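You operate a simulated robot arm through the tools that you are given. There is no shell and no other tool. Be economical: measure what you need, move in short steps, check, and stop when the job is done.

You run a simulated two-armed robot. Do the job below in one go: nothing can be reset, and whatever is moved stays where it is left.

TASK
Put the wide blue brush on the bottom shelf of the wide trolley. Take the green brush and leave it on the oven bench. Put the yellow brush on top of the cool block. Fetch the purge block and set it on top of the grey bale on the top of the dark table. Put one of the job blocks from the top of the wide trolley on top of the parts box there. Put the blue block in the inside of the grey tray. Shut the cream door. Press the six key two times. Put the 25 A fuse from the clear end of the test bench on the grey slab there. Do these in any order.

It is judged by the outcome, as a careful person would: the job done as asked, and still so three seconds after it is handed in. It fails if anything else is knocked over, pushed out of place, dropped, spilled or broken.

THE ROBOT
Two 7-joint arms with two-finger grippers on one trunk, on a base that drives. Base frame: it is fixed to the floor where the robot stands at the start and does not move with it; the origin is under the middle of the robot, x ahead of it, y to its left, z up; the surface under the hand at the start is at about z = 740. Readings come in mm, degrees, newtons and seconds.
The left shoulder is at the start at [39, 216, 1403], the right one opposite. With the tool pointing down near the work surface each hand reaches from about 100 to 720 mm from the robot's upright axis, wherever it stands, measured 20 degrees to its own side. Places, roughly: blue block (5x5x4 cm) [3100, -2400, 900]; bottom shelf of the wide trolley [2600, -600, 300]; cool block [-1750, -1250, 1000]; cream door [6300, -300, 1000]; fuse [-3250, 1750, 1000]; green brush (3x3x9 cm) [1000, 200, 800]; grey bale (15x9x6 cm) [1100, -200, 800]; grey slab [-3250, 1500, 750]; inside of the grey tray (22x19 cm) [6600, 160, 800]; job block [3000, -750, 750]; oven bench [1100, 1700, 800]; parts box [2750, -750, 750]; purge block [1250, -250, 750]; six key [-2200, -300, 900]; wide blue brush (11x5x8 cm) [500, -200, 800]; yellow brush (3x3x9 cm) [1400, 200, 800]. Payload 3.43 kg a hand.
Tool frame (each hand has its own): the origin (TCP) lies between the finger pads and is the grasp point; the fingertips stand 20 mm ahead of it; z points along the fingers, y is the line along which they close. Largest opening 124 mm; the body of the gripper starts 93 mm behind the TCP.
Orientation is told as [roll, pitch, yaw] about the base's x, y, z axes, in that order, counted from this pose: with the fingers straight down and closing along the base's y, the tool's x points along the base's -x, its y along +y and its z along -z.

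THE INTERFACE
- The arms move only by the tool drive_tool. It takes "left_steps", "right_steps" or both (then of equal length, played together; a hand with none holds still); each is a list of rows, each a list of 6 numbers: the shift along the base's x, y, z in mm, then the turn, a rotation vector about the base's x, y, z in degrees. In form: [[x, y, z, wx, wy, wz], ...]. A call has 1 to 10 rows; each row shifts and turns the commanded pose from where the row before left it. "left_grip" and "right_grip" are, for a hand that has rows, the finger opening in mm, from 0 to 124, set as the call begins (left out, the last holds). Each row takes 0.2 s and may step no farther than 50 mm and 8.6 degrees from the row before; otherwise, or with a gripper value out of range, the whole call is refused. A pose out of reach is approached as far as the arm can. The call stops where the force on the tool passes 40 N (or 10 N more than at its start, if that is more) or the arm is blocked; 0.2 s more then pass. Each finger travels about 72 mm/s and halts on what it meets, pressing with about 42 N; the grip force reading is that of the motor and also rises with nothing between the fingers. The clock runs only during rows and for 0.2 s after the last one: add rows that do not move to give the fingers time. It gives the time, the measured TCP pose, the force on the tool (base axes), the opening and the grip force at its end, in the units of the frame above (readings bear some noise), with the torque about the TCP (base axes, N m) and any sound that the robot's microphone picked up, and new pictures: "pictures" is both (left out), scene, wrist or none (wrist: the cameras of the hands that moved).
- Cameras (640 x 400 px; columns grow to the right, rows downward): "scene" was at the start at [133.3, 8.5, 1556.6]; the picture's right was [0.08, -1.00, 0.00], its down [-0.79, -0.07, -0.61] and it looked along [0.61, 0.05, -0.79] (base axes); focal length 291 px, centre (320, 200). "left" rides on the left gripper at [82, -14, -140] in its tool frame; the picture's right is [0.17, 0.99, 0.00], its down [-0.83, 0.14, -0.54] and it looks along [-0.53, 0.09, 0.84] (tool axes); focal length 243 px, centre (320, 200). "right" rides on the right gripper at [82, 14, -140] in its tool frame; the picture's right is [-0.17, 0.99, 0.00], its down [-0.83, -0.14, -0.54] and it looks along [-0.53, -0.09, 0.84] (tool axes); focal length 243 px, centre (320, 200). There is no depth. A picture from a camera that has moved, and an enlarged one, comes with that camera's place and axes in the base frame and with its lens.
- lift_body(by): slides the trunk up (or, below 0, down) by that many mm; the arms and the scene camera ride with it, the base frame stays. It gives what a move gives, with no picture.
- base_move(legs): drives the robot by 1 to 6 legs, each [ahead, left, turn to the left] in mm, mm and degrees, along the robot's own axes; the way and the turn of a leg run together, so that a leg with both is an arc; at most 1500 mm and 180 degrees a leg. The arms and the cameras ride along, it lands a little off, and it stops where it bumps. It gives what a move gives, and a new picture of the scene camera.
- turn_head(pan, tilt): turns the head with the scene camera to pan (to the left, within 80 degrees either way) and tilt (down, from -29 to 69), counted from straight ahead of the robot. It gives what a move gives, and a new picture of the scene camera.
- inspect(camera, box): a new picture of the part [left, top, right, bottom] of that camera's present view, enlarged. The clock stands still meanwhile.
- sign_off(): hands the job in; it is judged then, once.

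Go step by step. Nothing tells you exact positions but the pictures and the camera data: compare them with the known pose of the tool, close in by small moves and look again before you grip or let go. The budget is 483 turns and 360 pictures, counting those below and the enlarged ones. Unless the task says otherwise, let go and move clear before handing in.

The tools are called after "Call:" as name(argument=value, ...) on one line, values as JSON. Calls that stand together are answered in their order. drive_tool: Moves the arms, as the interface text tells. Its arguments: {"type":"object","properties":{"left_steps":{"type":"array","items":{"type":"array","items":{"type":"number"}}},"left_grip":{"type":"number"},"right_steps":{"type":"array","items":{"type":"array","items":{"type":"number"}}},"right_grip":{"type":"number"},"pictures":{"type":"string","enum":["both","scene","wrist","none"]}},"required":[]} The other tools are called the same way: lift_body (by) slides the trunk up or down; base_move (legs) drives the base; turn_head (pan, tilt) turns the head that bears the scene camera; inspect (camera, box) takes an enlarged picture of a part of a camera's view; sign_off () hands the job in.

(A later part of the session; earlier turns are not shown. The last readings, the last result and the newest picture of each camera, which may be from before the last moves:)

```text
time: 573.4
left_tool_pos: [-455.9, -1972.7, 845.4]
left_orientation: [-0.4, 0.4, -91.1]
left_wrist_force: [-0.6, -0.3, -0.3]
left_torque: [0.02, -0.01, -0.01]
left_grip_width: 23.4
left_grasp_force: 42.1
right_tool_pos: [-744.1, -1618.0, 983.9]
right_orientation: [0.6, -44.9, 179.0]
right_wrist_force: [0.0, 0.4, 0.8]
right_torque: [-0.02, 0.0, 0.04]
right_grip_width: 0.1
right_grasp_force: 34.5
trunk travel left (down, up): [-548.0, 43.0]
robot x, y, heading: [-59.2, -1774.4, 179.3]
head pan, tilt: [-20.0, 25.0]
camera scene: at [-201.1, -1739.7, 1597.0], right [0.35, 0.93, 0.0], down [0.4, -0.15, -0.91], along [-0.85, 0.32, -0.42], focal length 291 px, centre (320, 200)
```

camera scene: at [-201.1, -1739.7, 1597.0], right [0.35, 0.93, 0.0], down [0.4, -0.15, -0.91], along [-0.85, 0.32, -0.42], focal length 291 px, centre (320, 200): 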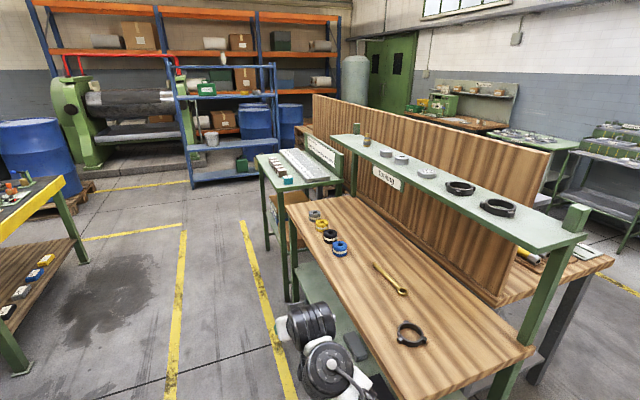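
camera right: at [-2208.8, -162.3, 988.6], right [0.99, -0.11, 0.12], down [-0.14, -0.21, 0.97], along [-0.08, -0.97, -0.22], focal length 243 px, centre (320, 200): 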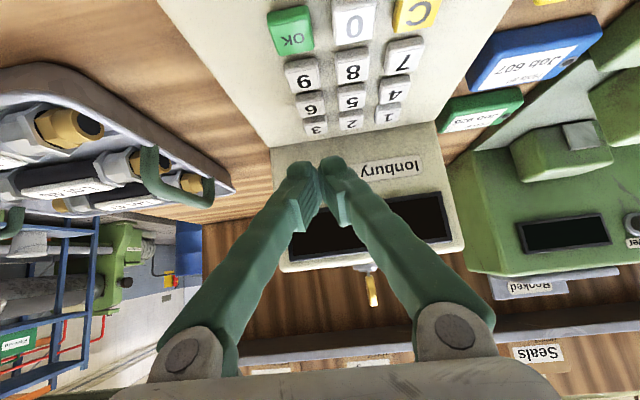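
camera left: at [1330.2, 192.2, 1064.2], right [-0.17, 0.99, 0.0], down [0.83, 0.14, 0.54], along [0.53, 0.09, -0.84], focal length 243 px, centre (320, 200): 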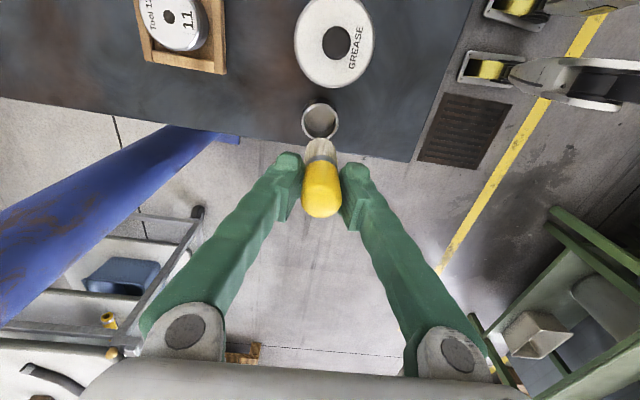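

Call:
inspect(camera="scene", box=[240, 120, 360, 210])

```text
4.44 times, centred on (300, 165) of scene
camera zoom: at [-201.1, -1739.7, 1597.0], right [0.35, 0.93, 0.0], down [0.4, -0.15, -0.91], along [-0.85, 0.32, -0.42], focal length 1293 px, centre (409, 356)
```

zoom: 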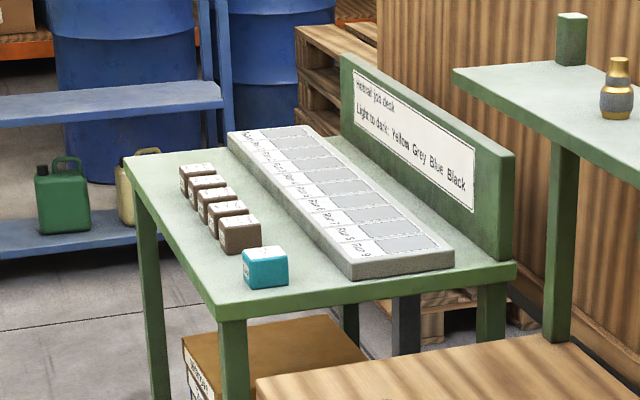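

The cool block is the teal cube on the high "job desk" (top ≈ z 1000), too high for a straight-down tool. I'll stand the brush on the tooling bench and re-grip it with the right hand at 45°. First to a spot south of that bench.

Call:
base_move(legs=[[740, 230, 0], [0, 0, -89.5]])

Call:
turn_head(pan=0, tilt=40)

```text
time: 583.6
left_tool_pos: [-1006.8, -1597.0, 846.3]
left_orientation: [-0.4, 0.4, 179.1]
left_wrist_force: [-0.2, -0.2, -1.0]
left_torque: [-0.01, -0.03, 0.0]
left_grip_width: 23.7
left_grasp_force: 41.9
right_tool_pos: [-652.9, -1307.6, 983.1]
right_orientation: [0.5, -44.9, 89.2]
right_wrist_force: [0.1, -0.6, 0.0]
right_torque: [0.0, 0.0, 0.01]
right_grip_width: 0.0
right_grasp_force: 34.2
trunk travel left (down, up): [-548.0, 43.0]
robot x, y, heading: [-808.2, -1996.7, 89.6]
head pan, tilt: [-20.0, 25.0]
camera scene: at [-774.6, -1849.3, 1597.0], right [0.94, -0.35, 0.0], down [-0.15, -0.4, -0.91], along [0.32, 0.85, -0.42], focal length 291 px, centre (320, 200)
```

scene: 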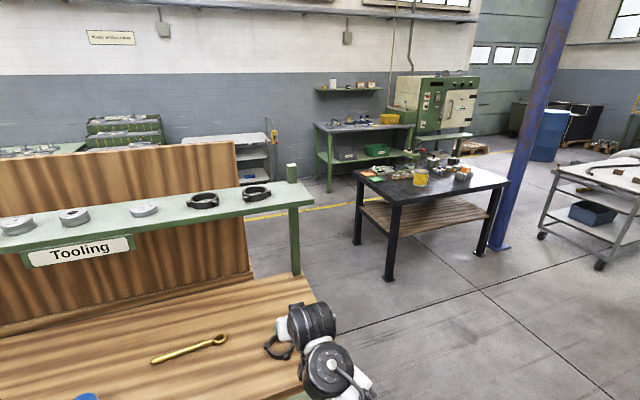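

```text
time: 584.4
left_tool_pos: [-1007.2, -1596.6, 846.1]
left_orientation: [-0.4, 0.4, 179.3]
left_wrist_force: [0.1, 0.2, -0.1]
left_torque: [0.0, -0.02, 0.04]
left_grip_width: 23.4
left_grasp_force: 42.3
right_tool_pos: [-653.3, -1308.6, 984.0]
right_orientation: [0.5, -44.8, 89.3]
right_wrist_force: [1.3, -0.2, -0.1]
right_torque: [0.01, 0.0, 0.03]
right_grip_width: 0.1
right_grasp_force: 34.3
trunk travel left (down, up): [-548.0, 43.0]
robot x, y, heading: [-806.6, -1993.3, 89.4]
head pan, tilt: [0.0, 40.0]
camera scene: at [-806.0, -1850.6, 1573.7], right [1.0, -0.01, 0.0], down [-0.01, -0.64, -0.77], along [0.01, 0.77, -0.64], focal length 291 px, centre (320, 200)
```

scene: 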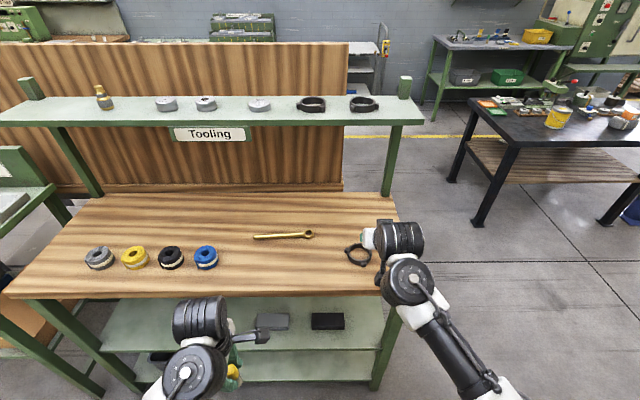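

I back 100 mm, raise the left hand with the brush, then come forward over the bench.

Call:
base_move(legs=[[-100, 0, 0]])

Call:
drive_tool(left_steps=[[0, 38, 10, 0, 0, 0], [0, 38, 14, 0, 0, 0], [0, 38, 16, 0, 0, 0], [0, 38, 18, 0, 0, 0], [0, 38, 18, 0, 0, 0], [0, 38, 18, 0, 0, 0]], pictures="none")

Call:
base_move(legs=[[130, 0, 0]])

Call:
inspect(camera="left", box=[0, 0, 640, 400])

```text
time: 585.7
left_tool_pos: [-1007.1, -1696.8, 845.4]
left_orientation: [-0.4, 0.4, 179.1]
left_wrist_force: [0.0, -0.1, -0.3]
left_torque: [-0.01, -0.01, -0.01]
left_grip_width: 23.6
left_grasp_force: 41.3
right_tool_pos: [-655.3, -1407.2, 982.7]
right_orientation: [0.5, -44.9, 89.4]
right_wrist_force: [-0.5, -1.3, -0.1]
right_torque: [-0.01, 0.01, 0.03]
right_grip_width: 0.0
right_grasp_force: 34.5
trunk travel left (down, up): [-548.0, 43.0]
robot x, y, heading: [-809.0, -2094.5, 89.6]
head pan, tilt: [0.0, 40.0]
camera scene: at [-806.9, -1949.5, 1573.5], right [1.0, -0.01, 0.0], down [0.0, -0.64, -0.77], along [0.01, 0.77, -0.64], focal length 291 px, centre (320, 200)
```

scene: 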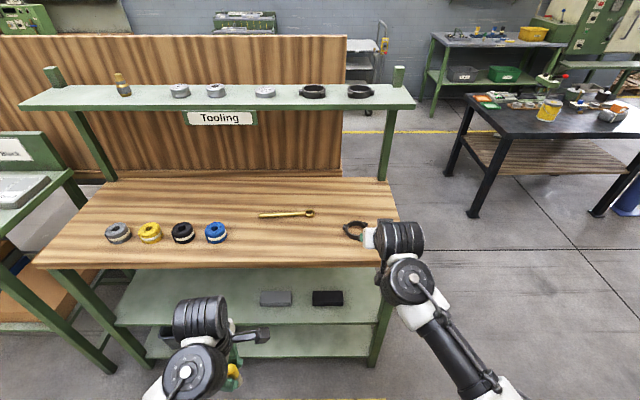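

```text
time: 587.1
left_tool_pos: [-1006.6, -1467.1, 940.6]
left_orientation: [-0.4, 0.3, 179.2]
left_wrist_force: [0.0, 0.5, 0.2]
left_torque: [-0.01, -0.03, 0.01]
left_grip_width: 23.5
left_grasp_force: 42.3
right_tool_pos: [-653.3, -1408.3, 983.6]
right_orientation: [0.4, -44.9, 89.3]
right_wrist_force: [0.5, 0.1, -0.1]
right_torque: [0.02, 0.01, 0.01]
right_grip_width: 0.0
right_grasp_force: 34.3
trunk travel left (down, up): [-548.0, 43.0]
robot x, y, heading: [-808.5, -2095.3, 89.6]
head pan, tilt: [0.0, 40.0]
```

```text
time: 588.5
left_tool_pos: [-1005.9, -1342.0, 942.3]
left_orientation: [-0.6, 0.4, 179.1]
left_wrist_force: [-0.1, -1.4, -0.5]
left_torque: [0.01, 0.0, 0.0]
left_grip_width: 23.4
left_grasp_force: 42.7
right_tool_pos: [-652.9, -1281.8, 984.6]
right_orientation: [0.5, -45.0, 89.2]
right_wrist_force: [-0.3, -0.3, 0.5]
right_torque: [0.04, 0.02, 0.01]
right_grip_width: 0.0
right_grasp_force: 34.1
trunk travel left (down, up): [-548.0, 43.0]
robot x, y, heading: [-807.3, -1965.7, 89.6]
head pan, tilt: [0.0, 40.0]
camera scene: at [-805.8, -1824.2, 1573.8], right [1.0, -0.01, 0.0], down [-0.01, -0.64, -0.77], along [0.01, 0.77, -0.64], focal length 291 px, centre (320, 200)
```

scene: 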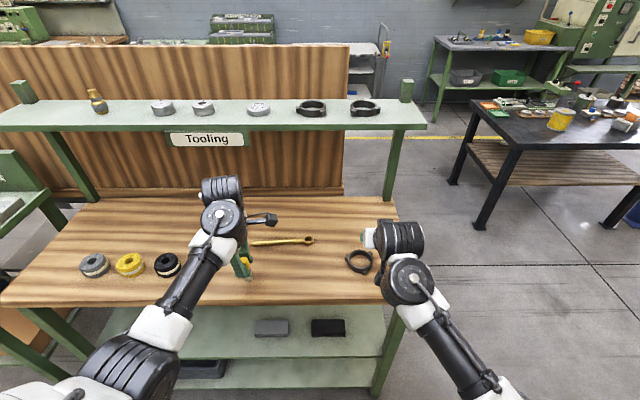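

```text
1.00 times, centred on (320, 200) of left (not enlarged: the box is as wide or as high as the picture)
camera zoom: at [-923.6, -1329.8, 1083.0], right [0.15, -0.99, -0.01], down [-0.84, -0.13, 0.53], along [-0.53, -0.07, -0.85], focal length 243 px, centre (320, 200)
```

zoom: 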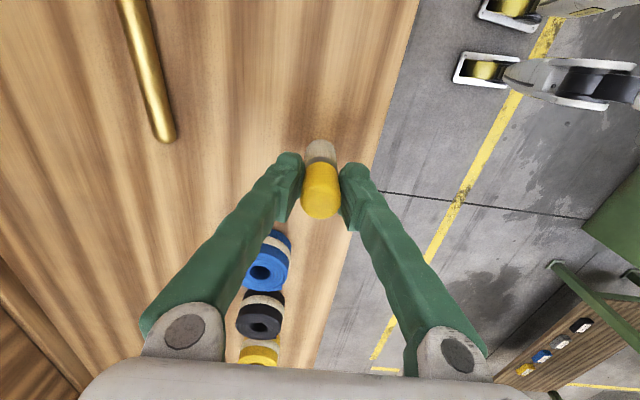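

The yellow brush looks upright in the hand. Lower onto the bench.

Call:
drive_tool(left_steps=[[0, 0, -8, 0, 0, 0], [0, 0, -3, 0, 0, 0], [0, 0, -3, 0, 0, 0], [0, 0, -3, 0, 0, 0]], pictures="none")

Call:
drive_tool(left_steps=[[0, 0, -2, 0, 0, 0], [0, 0, -2, 0, 0, 0]], pictures="wrist")

```text
time: 589.5
left_tool_pos: [-1005.7, -1339.4, 923.2]
left_orientation: [-0.3, 0.4, 179.1]
left_wrist_force: [0.6, -0.1, -0.7]
left_torque: [0.03, 0.02, -0.01]
left_grip_width: 23.4
left_grasp_force: 42.3
right_tool_pos: [-652.5, -1280.6, 983.6]
right_orientation: [0.5, -44.9, 89.2]
right_wrist_force: [1.0, -0.3, 1.2]
right_torque: [0.0, 0.03, -0.02]
right_grip_width: 0.0
right_grasp_force: 34.5
trunk travel left (down, up): [-548.0, 43.0]
robot x, y, heading: [-803.1, -1971.2, 89.5]
head pan, tilt: [0.0, 40.0]
```

```text
time: 590.1
left_tool_pos: [-1006.0, -1339.3, 924.3]
left_orientation: [-0.8, 0.4, 179.0]
left_wrist_force: [-3.2, -3.1, 19.3]
left_torque: [-0.23, 0.1, 0.03]
left_grip_width: 23.6
left_grasp_force: 41.9
right_tool_pos: [-652.9, -1280.8, 985.4]
right_orientation: [0.5, -45.1, 89.2]
right_wrist_force: [0.4, 0.3, 0.0]
right_torque: [0.0, 0.01, 0.01]
right_grip_width: 0.0
right_grasp_force: 33.9
trunk travel left (down, up): [-548.0, 43.0]
robot x, y, heading: [-804.4, -1966.3, 89.1]
head pan, tilt: [0.0, 40.0]
camera left: at [-923.3, -1329.4, 1064.9], right [0.15, -0.99, -0.01], down [-0.84, -0.13, 0.53], along [-0.53, -0.07, -0.85], focal length 243 px, centre (320, 200)
```

left: 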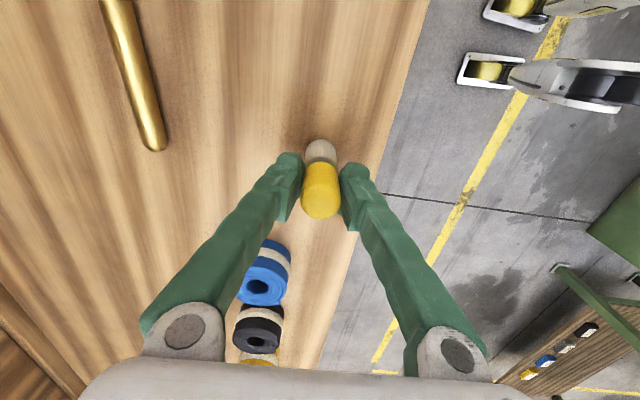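

Call:
inspect(camera="scene", box=[205, 230, 275, 300])

```text
5.71 times, centred on (240, 265) of scene
camera zoom: at [-805.5, -1825.3, 1574.3], right [1.0, -0.01, 0.0], down [-0.01, -0.64, -0.77], along [0.01, 0.77, -0.64], focal length 1662 px, centre (777, -171)
```

zoom: 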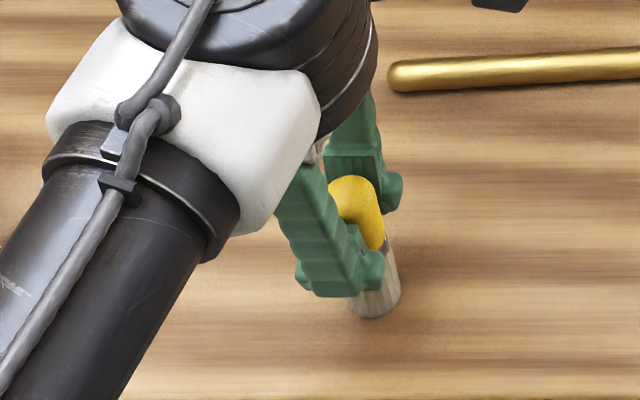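

Nearly vertical. Release and rise, then retract the left hand.

Call:
drive_tool(left_steps=[[0, 0, 0, 0, 0, 0], [0, 0, 0, 0, 0, 0], [0, 0, 0, 0, 0, 0], [0, 0, 20, 0, 0, 0], [0, 0, 30, 0, 0, 0]], left_grip=70, pictures="wrist")

```text
time: 591.3
left_tool_pos: [-1006.1, -1340.5, 969.6]
left_orientation: [-0.4, 0.3, 179.1]
left_wrist_force: [-0.2, 0.2, -1.2]
left_torque: [0.01, 0.0, -0.01]
left_grip_width: 70.1
left_grasp_force: 0.0
right_tool_pos: [-653.5, -1280.4, 984.2]
right_orientation: [0.4, -45.0, 89.1]
right_wrist_force: [-0.2, 0.4, 0.2]
right_torque: [0.03, -0.01, 0.0]
right_grip_width: 0.0
right_grasp_force: 34.8
trunk travel left (down, up): [-548.0, 43.0]
robot x, y, heading: [-808.0, -1973.1, 89.5]
head pan, tilt: [0.0, 40.0]
camera left: at [-923.5, -1329.5, 1111.2], right [0.15, -0.99, -0.01], down [-0.84, -0.13, 0.53], along [-0.53, -0.08, -0.85], focal length 243 px, centre (320, 200)
```

left: 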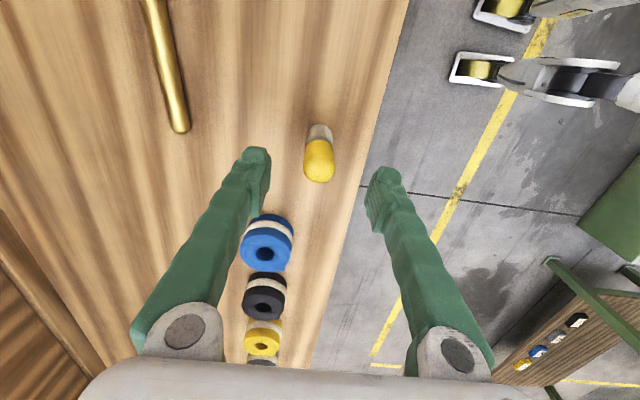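

The brush stands. I move the left hand aside, back off, shift the base left so the right hand faces the brush.

Call:
drive_tool(left_steps=[[-40, 0, 5, 0, 0, 0], [-40, 0, 0, 0, 0, 0]], right_steps=[[0, 0, 15, 0, 0, 0], [0, 0, 15, 0, 0, 0]], right_grip=70, pictures="none")

Call:
base_move(legs=[[-120, 0, 0]])

Call:
drive_tool(left_steps=[[0, -38, -18, 0, 0, 0], [0, -38, -18, 0, 0, 0], [0, -38, -18, 0, 0, 0], [0, -38, -18, 0, 0, 0], [0, -38, -18, 0, 0, 0], [0, -38, -18, 0, 0, 0]], pictures="none")

Call:
base_move(legs=[[0, 353, 0]])

```text
time: 591.9
left_tool_pos: [-1086.9, -1339.8, 975.7]
left_orientation: [-0.4, 0.4, 179.0]
left_wrist_force: [-0.1, -0.7, 0.9]
left_torque: [-0.03, -0.02, 0.0]
left_grip_width: 70.1
left_grasp_force: 0.1
right_tool_pos: [-653.4, -1279.6, 1014.2]
right_orientation: [0.5, -44.9, 89.4]
right_wrist_force: [0.0, -0.2, 0.9]
right_torque: [-0.01, -0.02, -0.01]
right_grip_width: 70.0
right_grasp_force: 0.0
trunk travel left (down, up): [-548.0, 43.0]
robot x, y, heading: [-809.5, -1968.3, 89.3]
head pan, tilt: [0.0, 40.0]
```

```text
time: 593.3
left_tool_pos: [-1087.5, -1457.2, 974.2]
left_orientation: [-0.2, 0.4, 179.1]
left_wrist_force: [0.0, -0.3, 0.6]
left_torque: [0.0, -0.01, 0.01]
left_grip_width: 69.9
left_grasp_force: 0.1
right_tool_pos: [-653.1, -1397.9, 1013.4]
right_orientation: [0.5, -44.9, 89.2]
right_wrist_force: [-0.2, 0.4, 0.0]
right_torque: [-0.05, 0.0, 0.0]
right_grip_width: 70.0
right_grasp_force: 0.0
trunk travel left (down, up): [-548.0, 43.0]
robot x, y, heading: [-811.8, -2087.1, 89.6]
head pan, tilt: [0.0, 40.0]
camera scene: at [-806.7, -1939.2, 1573.5], right [1.0, -0.01, 0.0], down [-0.01, -0.64, -0.77], along [0.01, 0.77, -0.64], focal length 291 px, centre (320, 200)
```

scene: 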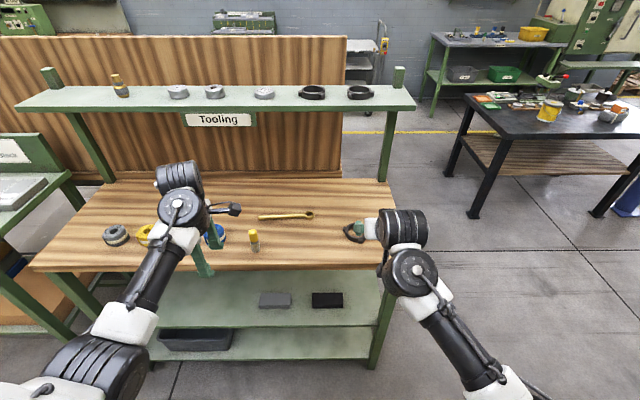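

```text
time: 594.7
left_tool_pos: [-1085.7, -1686.9, 867.5]
left_orientation: [-0.4, 0.4, 179.1]
left_wrist_force: [0.2, -1.1, 0.3]
left_torque: [0.04, -0.01, -0.01]
left_grip_width: 69.8
left_grasp_force: 0.1
right_tool_pos: [-653.4, -1400.4, 1014.9]
right_orientation: [0.5, -44.9, 89.2]
right_wrist_force: [0.1, -0.9, 0.7]
right_torque: [0.02, -0.03, -0.07]
right_grip_width: 70.1
right_grasp_force: 0.2
trunk travel left (down, up): [-548.0, 43.0]
robot x, y, heading: [-809.9, -2087.2, 89.6]
head pan, tilt: [0.0, 40.0]
```

```text
time: 600.0
left_tool_pos: [-1437.5, -1682.4, 866.0]
left_orientation: [-0.4, 0.4, 179.2]
left_wrist_force: [1.0, 0.5, 0.1]
left_torque: [0.01, 0.01, 0.03]
left_grip_width: 69.7
left_grasp_force: 0.0
right_tool_pos: [-1005.1, -1395.6, 1014.4]
right_orientation: [0.6, -45.0, 89.2]
right_wrist_force: [0.5, -1.0, 0.7]
right_torque: [0.03, 0.01, 0.01]
right_grip_width: 70.4
right_grasp_force: 0.1
trunk travel left (down, up): [-548.0, 43.0]
robot x, y, heading: [-1158.8, -2085.5, 89.9]
head pan, tilt: [0.0, 40.0]
camera scene: at [-1158.7, -1938.4, 1573.7], right [1.0, -0.01, 0.0], down [0.0, -0.64, -0.77], along [0.01, 0.77, -0.64], focal length 291 px, centre (320, 200)
```

scene: 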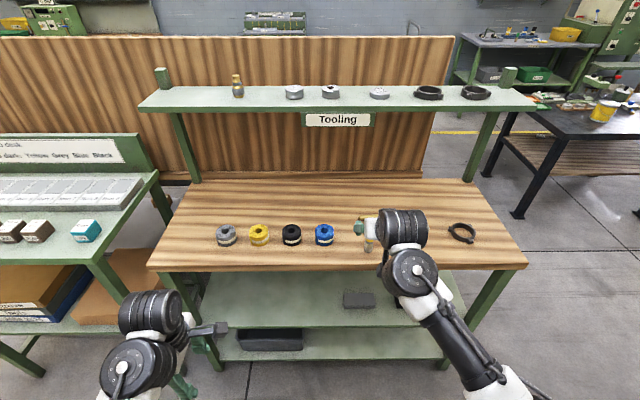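

Call:
inspect(camera="right", box=[0, 0, 640, 400])

```text
1.00 times, centred on (320, 200) of right (not enlarged: the box is as wide or as high as the picture)
camera zoom: at [-1021.1, -1551.8, 1055.6], right [-0.98, 0.12, 0.12], down [0.15, 0.21, 0.97], along [0.09, 0.97, -0.22], focal length 243 px, centre (320, 200)
```

zoom: 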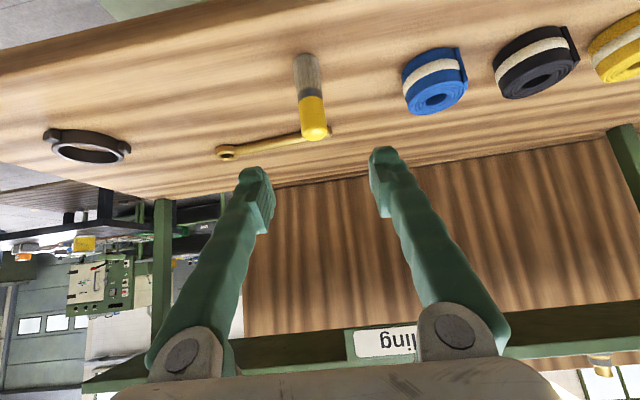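

Call:
drive_tool(right_steps=[[0, 0, -40, 0, 0, 0], [0, 28, -28, 0, 0, 0], [0, 26, -26, 0, 0, 0]], pictures="wrist")

```text
time: 600.8
left_tool_pos: [-1438.1, -1682.7, 865.1]
left_orientation: [-0.4, 0.4, 179.3]
left_wrist_force: [0.3, 0.7, -0.2]
left_torque: [-0.02, 0.0, 0.02]
left_grip_width: 70.3
left_grasp_force: 0.1
right_tool_pos: [-1005.2, -1338.8, 920.2]
right_orientation: [0.5, -44.8, 89.3]
right_wrist_force: [-0.3, 0.1, -0.7]
right_torque: [0.01, 0.02, -0.01]
right_grip_width: 69.9
right_grasp_force: 0.1
trunk travel left (down, up): [-548.0, 43.0]
robot x, y, heading: [-1157.4, -2085.3, 89.6]
head pan, tilt: [0.0, 40.0]
camera right: at [-1021.6, -1496.2, 960.4], right [-0.98, 0.12, 0.12], down [0.15, 0.21, 0.97], along [0.09, 0.97, -0.22], focal length 243 px, centre (320, 200)
```

right: 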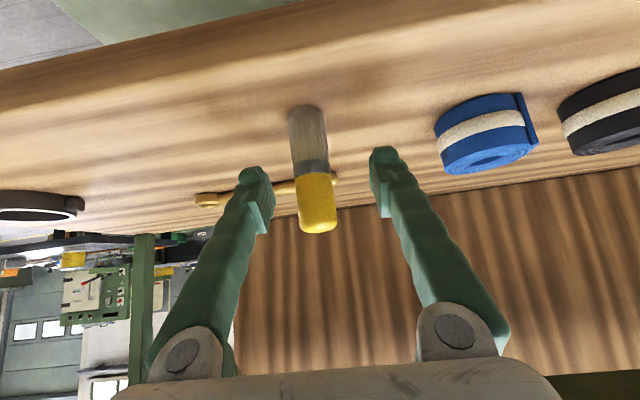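

Call:
drive_tool(right_steps=[[0, 0, 0, 0, 0, 0], [0, 0, 0, 0, 0, 0], [0, 0, 0, 0, 0, 0], [0, 0, 0, 0, 0, 0]], right_grip=12, pictures="none")

Call:
drive_tool(right_steps=[[0, 0, 20, 0, 0, 0], [0, 0, 40, 0, 0, 0], [0, 0, 40, 0, 0, 0], [0, 0, 40, 0, 0, 0]], pictures="both")

```text
time: 601.8
left_tool_pos: [-1438.0, -1683.0, 866.9]
left_orientation: [-0.4, 0.4, 179.2]
left_wrist_force: [-0.3, 0.3, -0.1]
left_torque: [0.02, 0.0, -0.02]
left_grip_width: 70.2
left_grasp_force: 0.0
right_tool_pos: [-1006.3, -1340.6, 919.5]
right_orientation: [0.5, -44.9, 89.2]
right_wrist_force: [-0.3, 0.9, 0.1]
right_torque: [0.02, -0.01, -0.02]
right_grip_width: 23.6
right_grasp_force: 42.4
trunk travel left (down, up): [-548.0, 43.0]
robot x, y, heading: [-1159.6, -2088.9, 89.8]
head pan, tilt: [0.0, 40.0]
```

```text
time: 602.8
left_tool_pos: [-1437.9, -1682.4, 866.7]
left_orientation: [-0.4, 0.4, 179.2]
left_wrist_force: [-0.3, -0.4, -0.2]
left_torque: [-0.02, -0.01, 0.01]
left_grip_width: 70.1
left_grasp_force: 0.0
right_tool_pos: [-1005.2, -1340.3, 1060.6]
right_orientation: [0.5, -44.9, 89.4]
right_wrist_force: [0.6, -0.7, -0.4]
right_torque: [0.03, -0.01, 0.01]
right_grip_width: 23.7
right_grasp_force: 41.9
trunk travel left (down, up): [-548.0, 43.0]
robot x, y, heading: [-1162.1, -2086.2, 89.3]
head pan, tilt: [0.0, 40.0]
camera scene: at [-1158.7, -1938.5, 1573.7], right [1.0, -0.01, 0.0], down [0.0, -0.64, -0.77], along [0.01, 0.77, -0.64], focal length 291 px, centre (320, 200)
camera right: at [-1020.6, -1497.6, 1101.7], right [-0.98, 0.12, 0.12], down [0.15, 0.21, 0.97], along [0.09, 0.97, -0.22], focal length 243 px, centre (320, 200)
```

scene: 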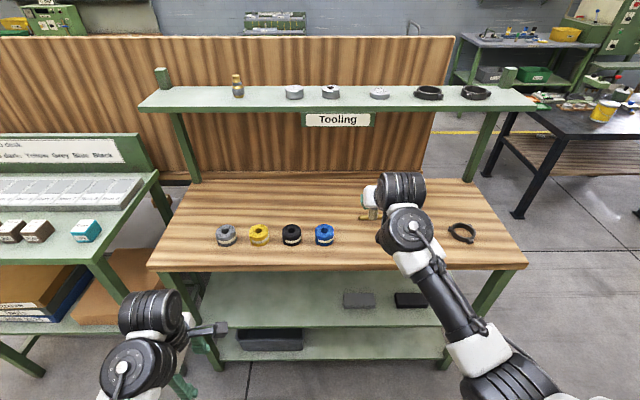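
right: 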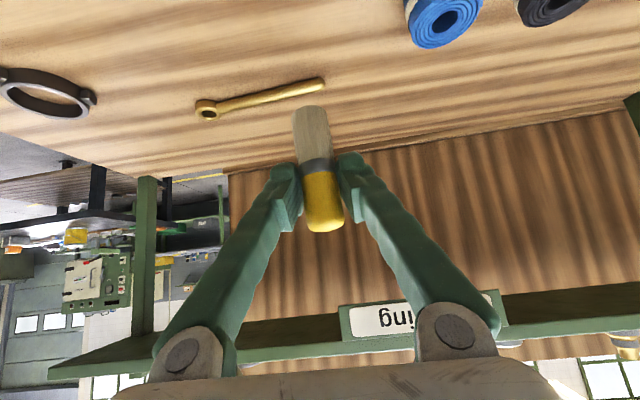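

Held at 45° with 65 mm below the TCP. Now slide left to the job desk.

Call:
base_move(legs=[[0, 520, 0]])

Call:
inspect(camera="right", box=[0, 0, 640, 400])

Call:
inspect(camera="scene", box=[150, 160, 400, 300])

```text
time: 610.2
left_tool_pos: [-1957.9, -1678.8, 866.9]
left_orientation: [-0.5, 0.4, 179.0]
left_wrist_force: [-0.3, -0.2, 0.0]
left_torque: [0.01, 0.02, -0.02]
left_grip_width: 70.1
left_grasp_force: 0.1
right_tool_pos: [-1524.2, -1337.8, 1060.2]
right_orientation: [0.5, -44.8, 89.2]
right_wrist_force: [0.7, -0.4, -0.8]
right_torque: [0.01, -0.02, 0.05]
right_grip_width: 23.6
right_grasp_force: 41.8
trunk travel left (down, up): [-548.0, 43.0]
robot x, y, heading: [-1682.9, -2080.0, 89.7]
head pan, tilt: [0.0, 40.0]
camera scene: at [-1679.0, -1934.1, 1573.7], right [1.0, -0.01, 0.0], down [-0.01, -0.64, -0.77], along [0.01, 0.77, -0.64], focal length 291 px, centre (320, 200)
```

scene: 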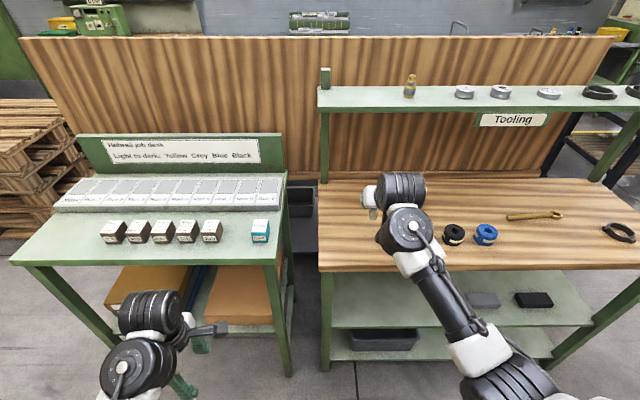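

```text
1.00 times, centred on (320, 200) of right (not enlarged: the box is as wide or as high as the picture)
camera zoom: at [-1540.3, -1493.3, 1101.2], right [-0.98, 0.13, 0.12], down [0.15, 0.21, 0.97], along [0.1, 0.97, -0.22], focal length 243 px, centre (320, 200)
```

zoom: 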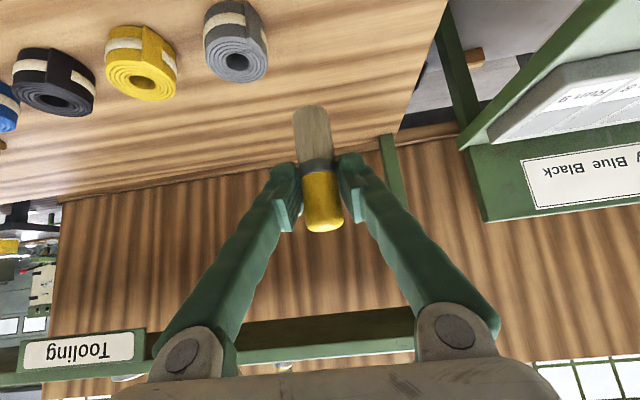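

```text
2.56 times, centred on (275, 230) of scene
camera zoom: at [-1679.0, -1934.1, 1573.7], right [1.0, -0.01, 0.0], down [-0.01, -0.64, -0.77], along [0.01, 0.77, -0.64], focal length 745 px, centre (435, 123)
```

zoom: 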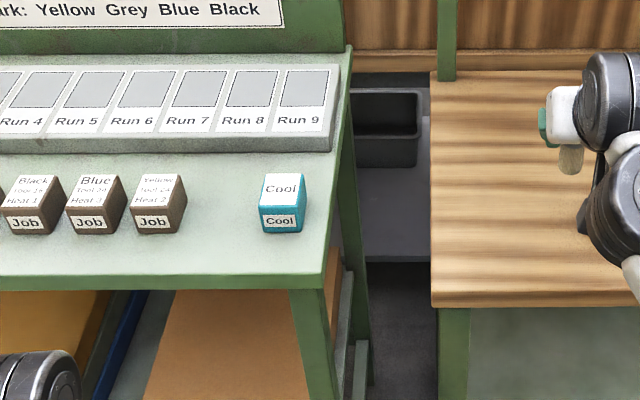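

It is labelled "Cool". I back off 120 mm, slide left 318 mm so the brush is in line, then measure with the wrist camera.

Call:
base_move(legs=[[-120, 0, 0], [0, 318, 0]])

Call:
inspect(camera="right", box=[0, 0, 640, 400])

Call:
inspect(camera="scene", box=[320, 160, 480, 260])

```text
time: 616.0
left_tool_pos: [-2278.9, -1793.6, 866.9]
left_orientation: [-0.4, 0.4, 179.1]
left_wrist_force: [0.4, 0.3, 0.4]
left_torque: [-0.02, 0.01, -0.02]
left_grip_width: 70.2
left_grasp_force: 0.0
right_tool_pos: [-1845.7, -1453.8, 1059.6]
right_orientation: [0.5, -45.0, 89.0]
right_wrist_force: [0.3, 0.3, -0.1]
right_torque: [0.0, 0.01, 0.0]
right_grip_width: 23.4
right_grasp_force: 41.7
trunk travel left (down, up): [-548.0, 43.0]
robot x, y, heading: [-2002.8, -2193.8, 89.4]
head pan, tilt: [0.0, 40.0]
camera scene: at [-1999.9, -2049.8, 1573.7], right [1.0, -0.01, 0.0], down [-0.01, -0.64, -0.77], along [0.01, 0.77, -0.64], focal length 291 px, centre (320, 200)
```

scene: 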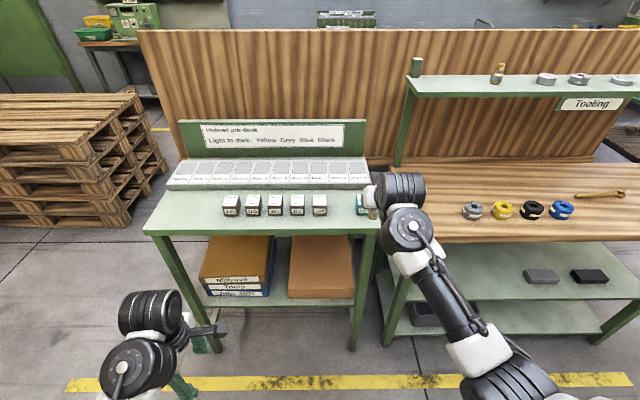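

```text
1.00 times, centred on (320, 200) of right (not enlarged: the box is as wide or as high as the picture)
camera zoom: at [-1860.9, -1609.1, 1101.1], right [-0.98, 0.13, 0.12], down [0.15, 0.21, 0.97], along [0.1, 0.97, -0.22], focal length 243 px, centre (320, 200)
```

zoom: 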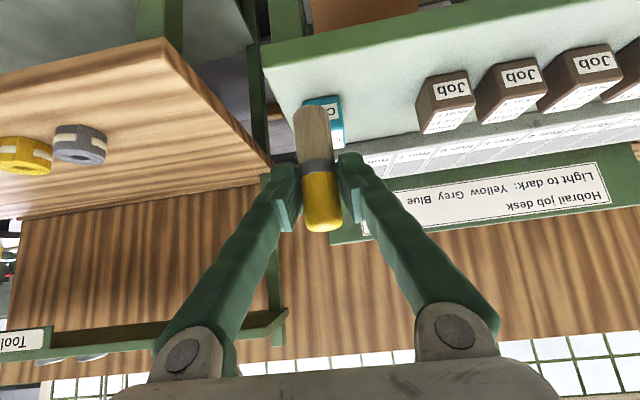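

```text
4.00 times, centred on (400, 210) of scene
camera zoom: at [-1999.9, -2049.8, 1573.7], right [1.0, -0.01, 0.0], down [-0.01, -0.64, -0.77], along [0.01, 0.77, -0.64], focal length 1164 px, centre (0, 160)
```

zoom: 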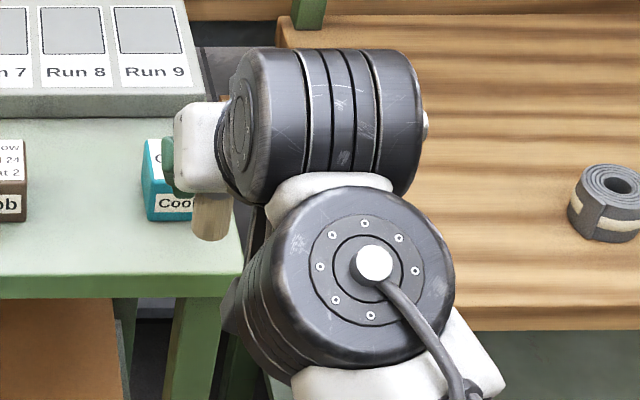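

Block top centre ≈ (-1846,-1326, 970). I raise slightly and move in 110 mm, then recheck.

Call:
drive_tool(right_steps=[[0, 0, 8, 0, 0, 0]], pictures="none")

Call:
base_move(legs=[[105, 0, 0]])

Call:
inspect(camera="right", box=[220, 60, 420, 260])

Call:
inspect(camera="scene", box=[320, 160, 420, 260])

```text
time: 616.4
left_tool_pos: [-2277.9, -1794.7, 865.7]
left_orientation: [-0.3, 0.4, 179.0]
left_wrist_force: [-0.7, -0.1, -0.1]
left_torque: [-0.01, 0.05, 0.01]
left_grip_width: 70.1
left_grasp_force: 0.1
right_tool_pos: [-1845.8, -1452.4, 1067.6]
right_orientation: [0.5, -44.9, 89.1]
right_wrist_force: [-0.1, 0.2, -0.4]
right_torque: [0.02, 0.01, -0.01]
right_grip_width: 23.4
right_grasp_force: 41.5
trunk travel left (down, up): [-548.0, 43.0]
robot x, y, heading: [-2002.1, -2194.5, 89.5]
head pan, tilt: [0.0, 40.0]
```

```text
time: 617.7
left_tool_pos: [-2277.7, -1688.9, 865.7]
left_orientation: [-0.5, 0.4, 179.0]
left_wrist_force: [-0.4, -0.8, 0.7]
left_torque: [0.01, 0.04, 0.0]
left_grip_width: 69.9
left_grasp_force: 0.0
right_tool_pos: [-1845.0, -1349.4, 1068.4]
right_orientation: [0.5, -45.0, 89.1]
right_wrist_force: [0.0, -0.9, -0.8]
right_torque: [0.01, -0.01, 0.03]
right_grip_width: 23.5
right_grasp_force: 42.1
trunk travel left (down, up): [-548.0, 43.0]
robot x, y, heading: [-1996.2, -2095.5, 89.5]
head pan, tilt: [0.0, 40.0]
camera scene: at [-1999.0, -1946.7, 1573.8], right [1.0, -0.01, 0.0], down [-0.01, -0.64, -0.77], along [0.01, 0.77, -0.64], focal length 291 px, centre (320, 200)
```

scene: 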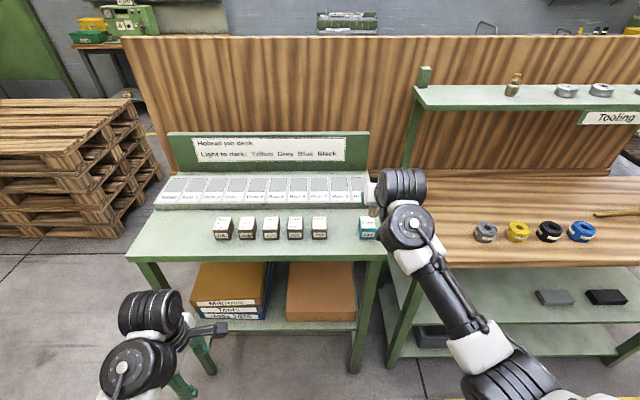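

```text
2.00 times, centred on (320, 160) of right
camera zoom: at [-1859.9, -1505.4, 1109.8], right [-0.98, 0.13, 0.12], down [0.15, 0.2, 0.97], along [0.1, 0.97, -0.22], focal length 485 px, centre (320, 280)
```

zoom: 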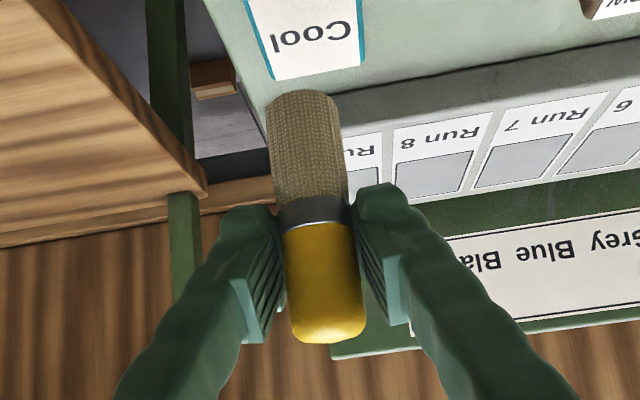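

```text
4.00 times, centred on (370, 210) of scene
camera zoom: at [-1999.0, -1946.7, 1573.8], right [1.0, -0.01, 0.0], down [-0.01, -0.64, -0.77], along [0.01, 0.77, -0.64], focal length 1164 px, centre (120, 160)
```

zoom: 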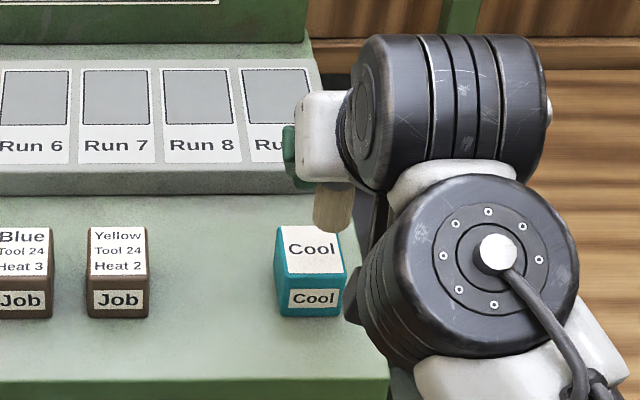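

Call:
drive_tool(right_steps=[[-4, 24, 0, 0, 0, 0], [0, 0, -15, 0, 0, 0], [0, 0, -8, 0, 0, 0]], pictures="none")

Call:
inspect(camera="right", box=[220, 60, 420, 260])

Call:
inspect(camera="scene", box=[330, 170, 410, 250])

```text
time: 618.5
left_tool_pos: [-2276.1, -1688.2, 866.3]
left_orientation: [-0.4, 0.4, 178.9]
left_wrist_force: [-0.4, -0.4, 0.7]
left_torque: [-0.03, -0.02, -0.01]
left_grip_width: 70.0
left_grasp_force: 0.1
right_tool_pos: [-1847.2, -1323.7, 1046.1]
right_orientation: [0.5, -44.9, 89.0]
right_wrist_force: [0.4, -0.1, 0.3]
right_torque: [0.03, -0.02, 0.0]
right_grip_width: 23.5
right_grasp_force: 41.6
trunk travel left (down, up): [-548.0, 43.0]
robot x, y, heading: [-2000.5, -2093.0, 89.4]
head pan, tilt: [0.0, 40.0]
```

```text
2.00 times, centred on (320, 160) of right
camera zoom: at [-1864.0, -1480.2, 1085.9], right [-0.98, 0.13, 0.12], down [0.15, 0.21, 0.97], along [0.1, 0.97, -0.22], focal length 485 px, centre (320, 280)
```

zoom: 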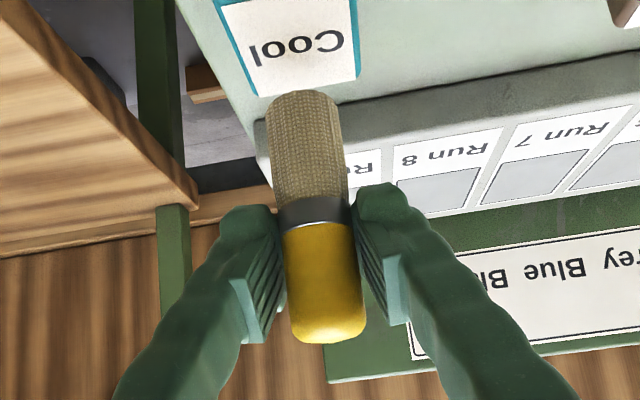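

```text
5.00 times, centred on (370, 210) of scene
camera zoom: at [-1998.9, -1944.5, 1573.6], right [1.0, -0.01, 0.0], down [-0.01, -0.64, -0.77], along [0.01, 0.77, -0.64], focal length 1455 px, centre (70, 150)
```

zoom: 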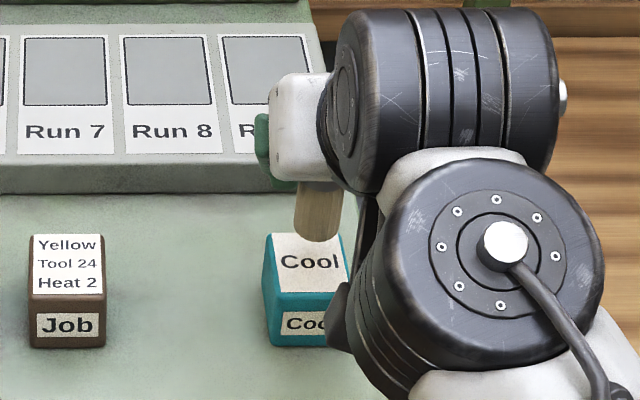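

Call:
drive_tool(right_steps=[[-4, -5, 0, 0, 0, 0], [0, 0, -8, 0, 0, 0], [0, 0, -4, 0, 0, 0]], pictures="none")

Call:
drive_tool(right_steps=[[0, 0, -2, 0, 0, 0], [0, 0, -2, 0, 0, 0]], pictures="none")

Call:
inspect(camera="right", box=[220, 60, 420, 260])

Call:
inspect(camera="scene", box=[330, 170, 410, 250])

```text
time: 619.3
left_tool_pos: [-2276.6, -1688.4, 866.1]
left_orientation: [-0.5, 0.4, 179.0]
left_wrist_force: [-0.3, -0.1, -0.9]
left_torque: [-0.01, -0.01, -0.01]
left_grip_width: 70.0
left_grasp_force: 0.1
right_tool_pos: [-1852.5, -1328.9, 1033.8]
right_orientation: [0.5, -44.9, 89.0]
right_wrist_force: [-0.5, 0.9, -0.7]
right_torque: [-0.01, 0.02, 0.03]
right_grip_width: 23.4
right_grasp_force: 42.0
trunk travel left (down, up): [-548.0, 43.0]
robot x, y, heading: [-1997.9, -2091.6, 89.3]
head pan, tilt: [0.0, 40.0]
```

```text
time: 619.9
left_tool_pos: [-2276.3, -1689.4, 866.9]
left_orientation: [-0.3, 0.4, 179.0]
left_wrist_force: [0.0, -0.9, -0.3]
left_torque: [-0.01, -0.02, -0.02]
left_grip_width: 70.1
left_grasp_force: 0.1
right_tool_pos: [-1851.8, -1328.6, 1028.4]
right_orientation: [0.5, -44.9, 89.0]
right_wrist_force: [-0.6, 0.0, -0.6]
right_torque: [-0.05, 0.03, 0.0]
right_grip_width: 23.8
right_grasp_force: 42.0
trunk travel left (down, up): [-548.0, 43.0]
robot x, y, heading: [-2000.8, -2089.7, 89.5]
head pan, tilt: [0.0, 40.0]
```

```text
2.00 times, centred on (320, 160) of right
camera zoom: at [-1867.9, -1485.7, 1070.1], right [-0.98, 0.13, 0.12], down [0.15, 0.21, 0.97], along [0.1, 0.97, -0.22], focal length 485 px, centre (320, 280)
```

zoom: 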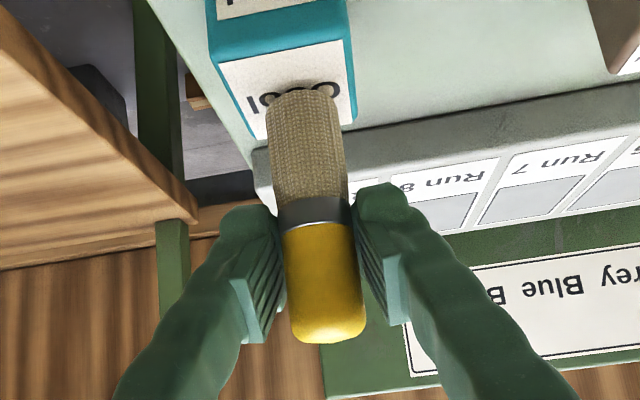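

```text
5.00 times, centred on (370, 210) of scene
camera zoom: at [-1999.0, -1945.0, 1573.7], right [1.0, -0.01, 0.0], down [-0.01, -0.64, -0.77], along [0.01, 0.77, -0.64], focal length 1455 px, centre (70, 150)
```

zoom: 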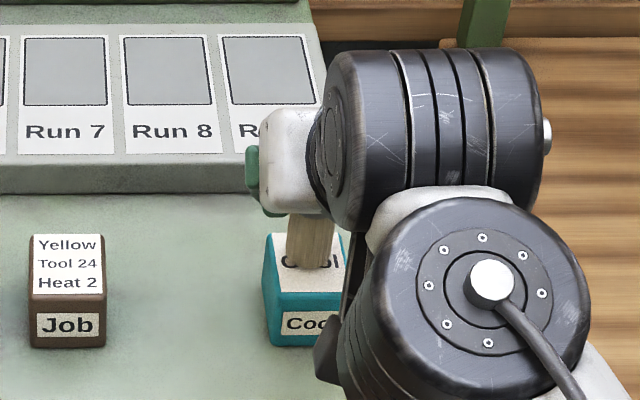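

Well centred on the cool block. Lower to contact.

Call:
drive_tool(right_steps=[[0, 0, -1.5, 0, 0, 0]], pictures="none")

Call:
drive_tool(right_steps=[[0, 0, -1.5, 0, 0, 0]], pictures="none")

Call:
drive_tool(right_steps=[[0, 0, -1.5, 0, 0, 0]], pictures="none")

```text
time: 620.3
left_tool_pos: [-2277.8, -1688.0, 866.0]
left_orientation: [-0.5, 0.3, 178.9]
left_wrist_force: [-0.1, 0.0, 0.0]
left_torque: [0.03, 0.0, 0.0]
left_grip_width: 70.2
left_grasp_force: 0.0
right_tool_pos: [-1852.4, -1329.4, 1027.7]
right_orientation: [0.5, -44.8, 89.1]
right_wrist_force: [0.1, 1.2, -1.1]
right_torque: [0.0, -0.02, 0.02]
right_grip_width: 23.3
right_grasp_force: 42.5
trunk travel left (down, up): [-548.0, 43.0]
robot x, y, heading: [-1998.9, -2090.4, 89.5]
head pan, tilt: [0.0, 40.0]
```

```text
time: 620.7
left_tool_pos: [-2277.8, -1689.0, 866.0]
left_orientation: [-0.4, 0.4, 179.0]
left_wrist_force: [-0.3, -0.1, -0.6]
left_torque: [-0.01, 0.0, -0.01]
left_grip_width: 69.9
left_grasp_force: 0.0
right_tool_pos: [-1852.7, -1328.6, 1026.2]
right_orientation: [0.5, -44.9, 89.1]
right_wrist_force: [0.0, 0.0, -0.9]
right_torque: [0.01, -0.03, 0.04]
right_grip_width: 23.5
right_grasp_force: 42.8
trunk travel left (down, up): [-548.0, 43.0]
robot x, y, heading: [-1999.9, -2092.0, 89.4]
head pan, tilt: [0.0, 40.0]
```

```text
time: 621.1
left_tool_pos: [-2277.1, -1689.0, 866.5]
left_orientation: [-0.4, 0.4, 179.0]
left_wrist_force: [0.3, 0.1, 0.6]
left_torque: [0.01, 0.0, -0.02]
left_grip_width: 70.1
left_grasp_force: 0.1
right_tool_pos: [-1852.8, -1329.1, 1025.0]
right_orientation: [0.5, -44.9, 89.1]
right_wrist_force: [-0.2, -0.2, -0.4]
right_torque: [0.01, 0.01, 0.0]
right_grip_width: 23.5
right_grasp_force: 42.2
trunk travel left (down, up): [-548.0, 43.0]
robot x, y, heading: [-2001.9, -2092.3, 89.3]
head pan, tilt: [0.0, 40.0]
```

Call:
drive_tool(right_steps=[[0, 0, -1.5, 0, 0, 0]], pictures="none")

Call:
drive_tool(right_steps=[[0, 0, -1.5, 0, 0, 0]], pictures="none")

Call:
drive_tool(right_steps=[[0, 0, -1, 0, 0, 0]], pictures="none")

```text
time: 621.5
left_tool_pos: [-2278.1, -1688.8, 866.9]
left_orientation: [-0.5, 0.4, 178.9]
left_wrist_force: [-0.1, 0.7, -0.4]
left_torque: [-0.01, -0.02, -0.03]
left_grip_width: 70.0
left_grasp_force: 0.1
right_tool_pos: [-1851.9, -1329.8, 1025.1]
right_orientation: [0.5, -45.1, 89.1]
right_wrist_force: [0.1, -0.1, 2.9]
right_torque: [-0.02, -0.02, -0.02]
right_grip_width: 23.5
right_grasp_force: 42.0
trunk travel left (down, up): [-548.0, 43.0]
robot x, y, heading: [-1999.6, -2093.3, 89.4]
head pan, tilt: [0.0, 40.0]
```

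```text
time: 621.9
left_tool_pos: [-2277.6, -1690.7, 866.3]
left_orientation: [-0.5, 0.4, 179.0]
left_wrist_force: [-0.6, -0.2, 0.3]
left_torque: [0.04, 0.01, -0.02]
left_grip_width: 69.9
left_grasp_force: 0.1
right_tool_pos: [-1852.6, -1330.6, 1023.8]
right_orientation: [0.5, -45.2, 89.0]
right_wrist_force: [0.2, 0.2, 8.4]
right_torque: [-0.02, -0.01, -0.01]
right_grip_width: 23.5
right_grasp_force: 42.1
trunk travel left (down, up): [-548.0, 43.0]
robot x, y, heading: [-1998.3, -2091.0, 89.4]
head pan, tilt: [0.0, 40.0]
```

```text
time: 622.3
left_tool_pos: [-2277.8, -1690.4, 866.2]
left_orientation: [-0.7, 0.4, 179.1]
left_wrist_force: [0.2, 0.3, -0.2]
left_torque: [0.01, -0.04, -0.03]
left_grip_width: 70.1
left_grasp_force: 0.1
right_tool_pos: [-1853.1, -1327.4, 1024.1]
right_orientation: [0.5, -45.2, 89.1]
right_wrist_force: [0.6, 1.0, 14.5]
right_torque: [0.0, -0.01, 0.0]
right_grip_width: 23.6
right_grasp_force: 42.0
trunk travel left (down, up): [-548.0, 43.0]
robot x, y, heading: [-1998.9, -2088.4, 89.4]
head pan, tilt: [0.0, 40.0]
```

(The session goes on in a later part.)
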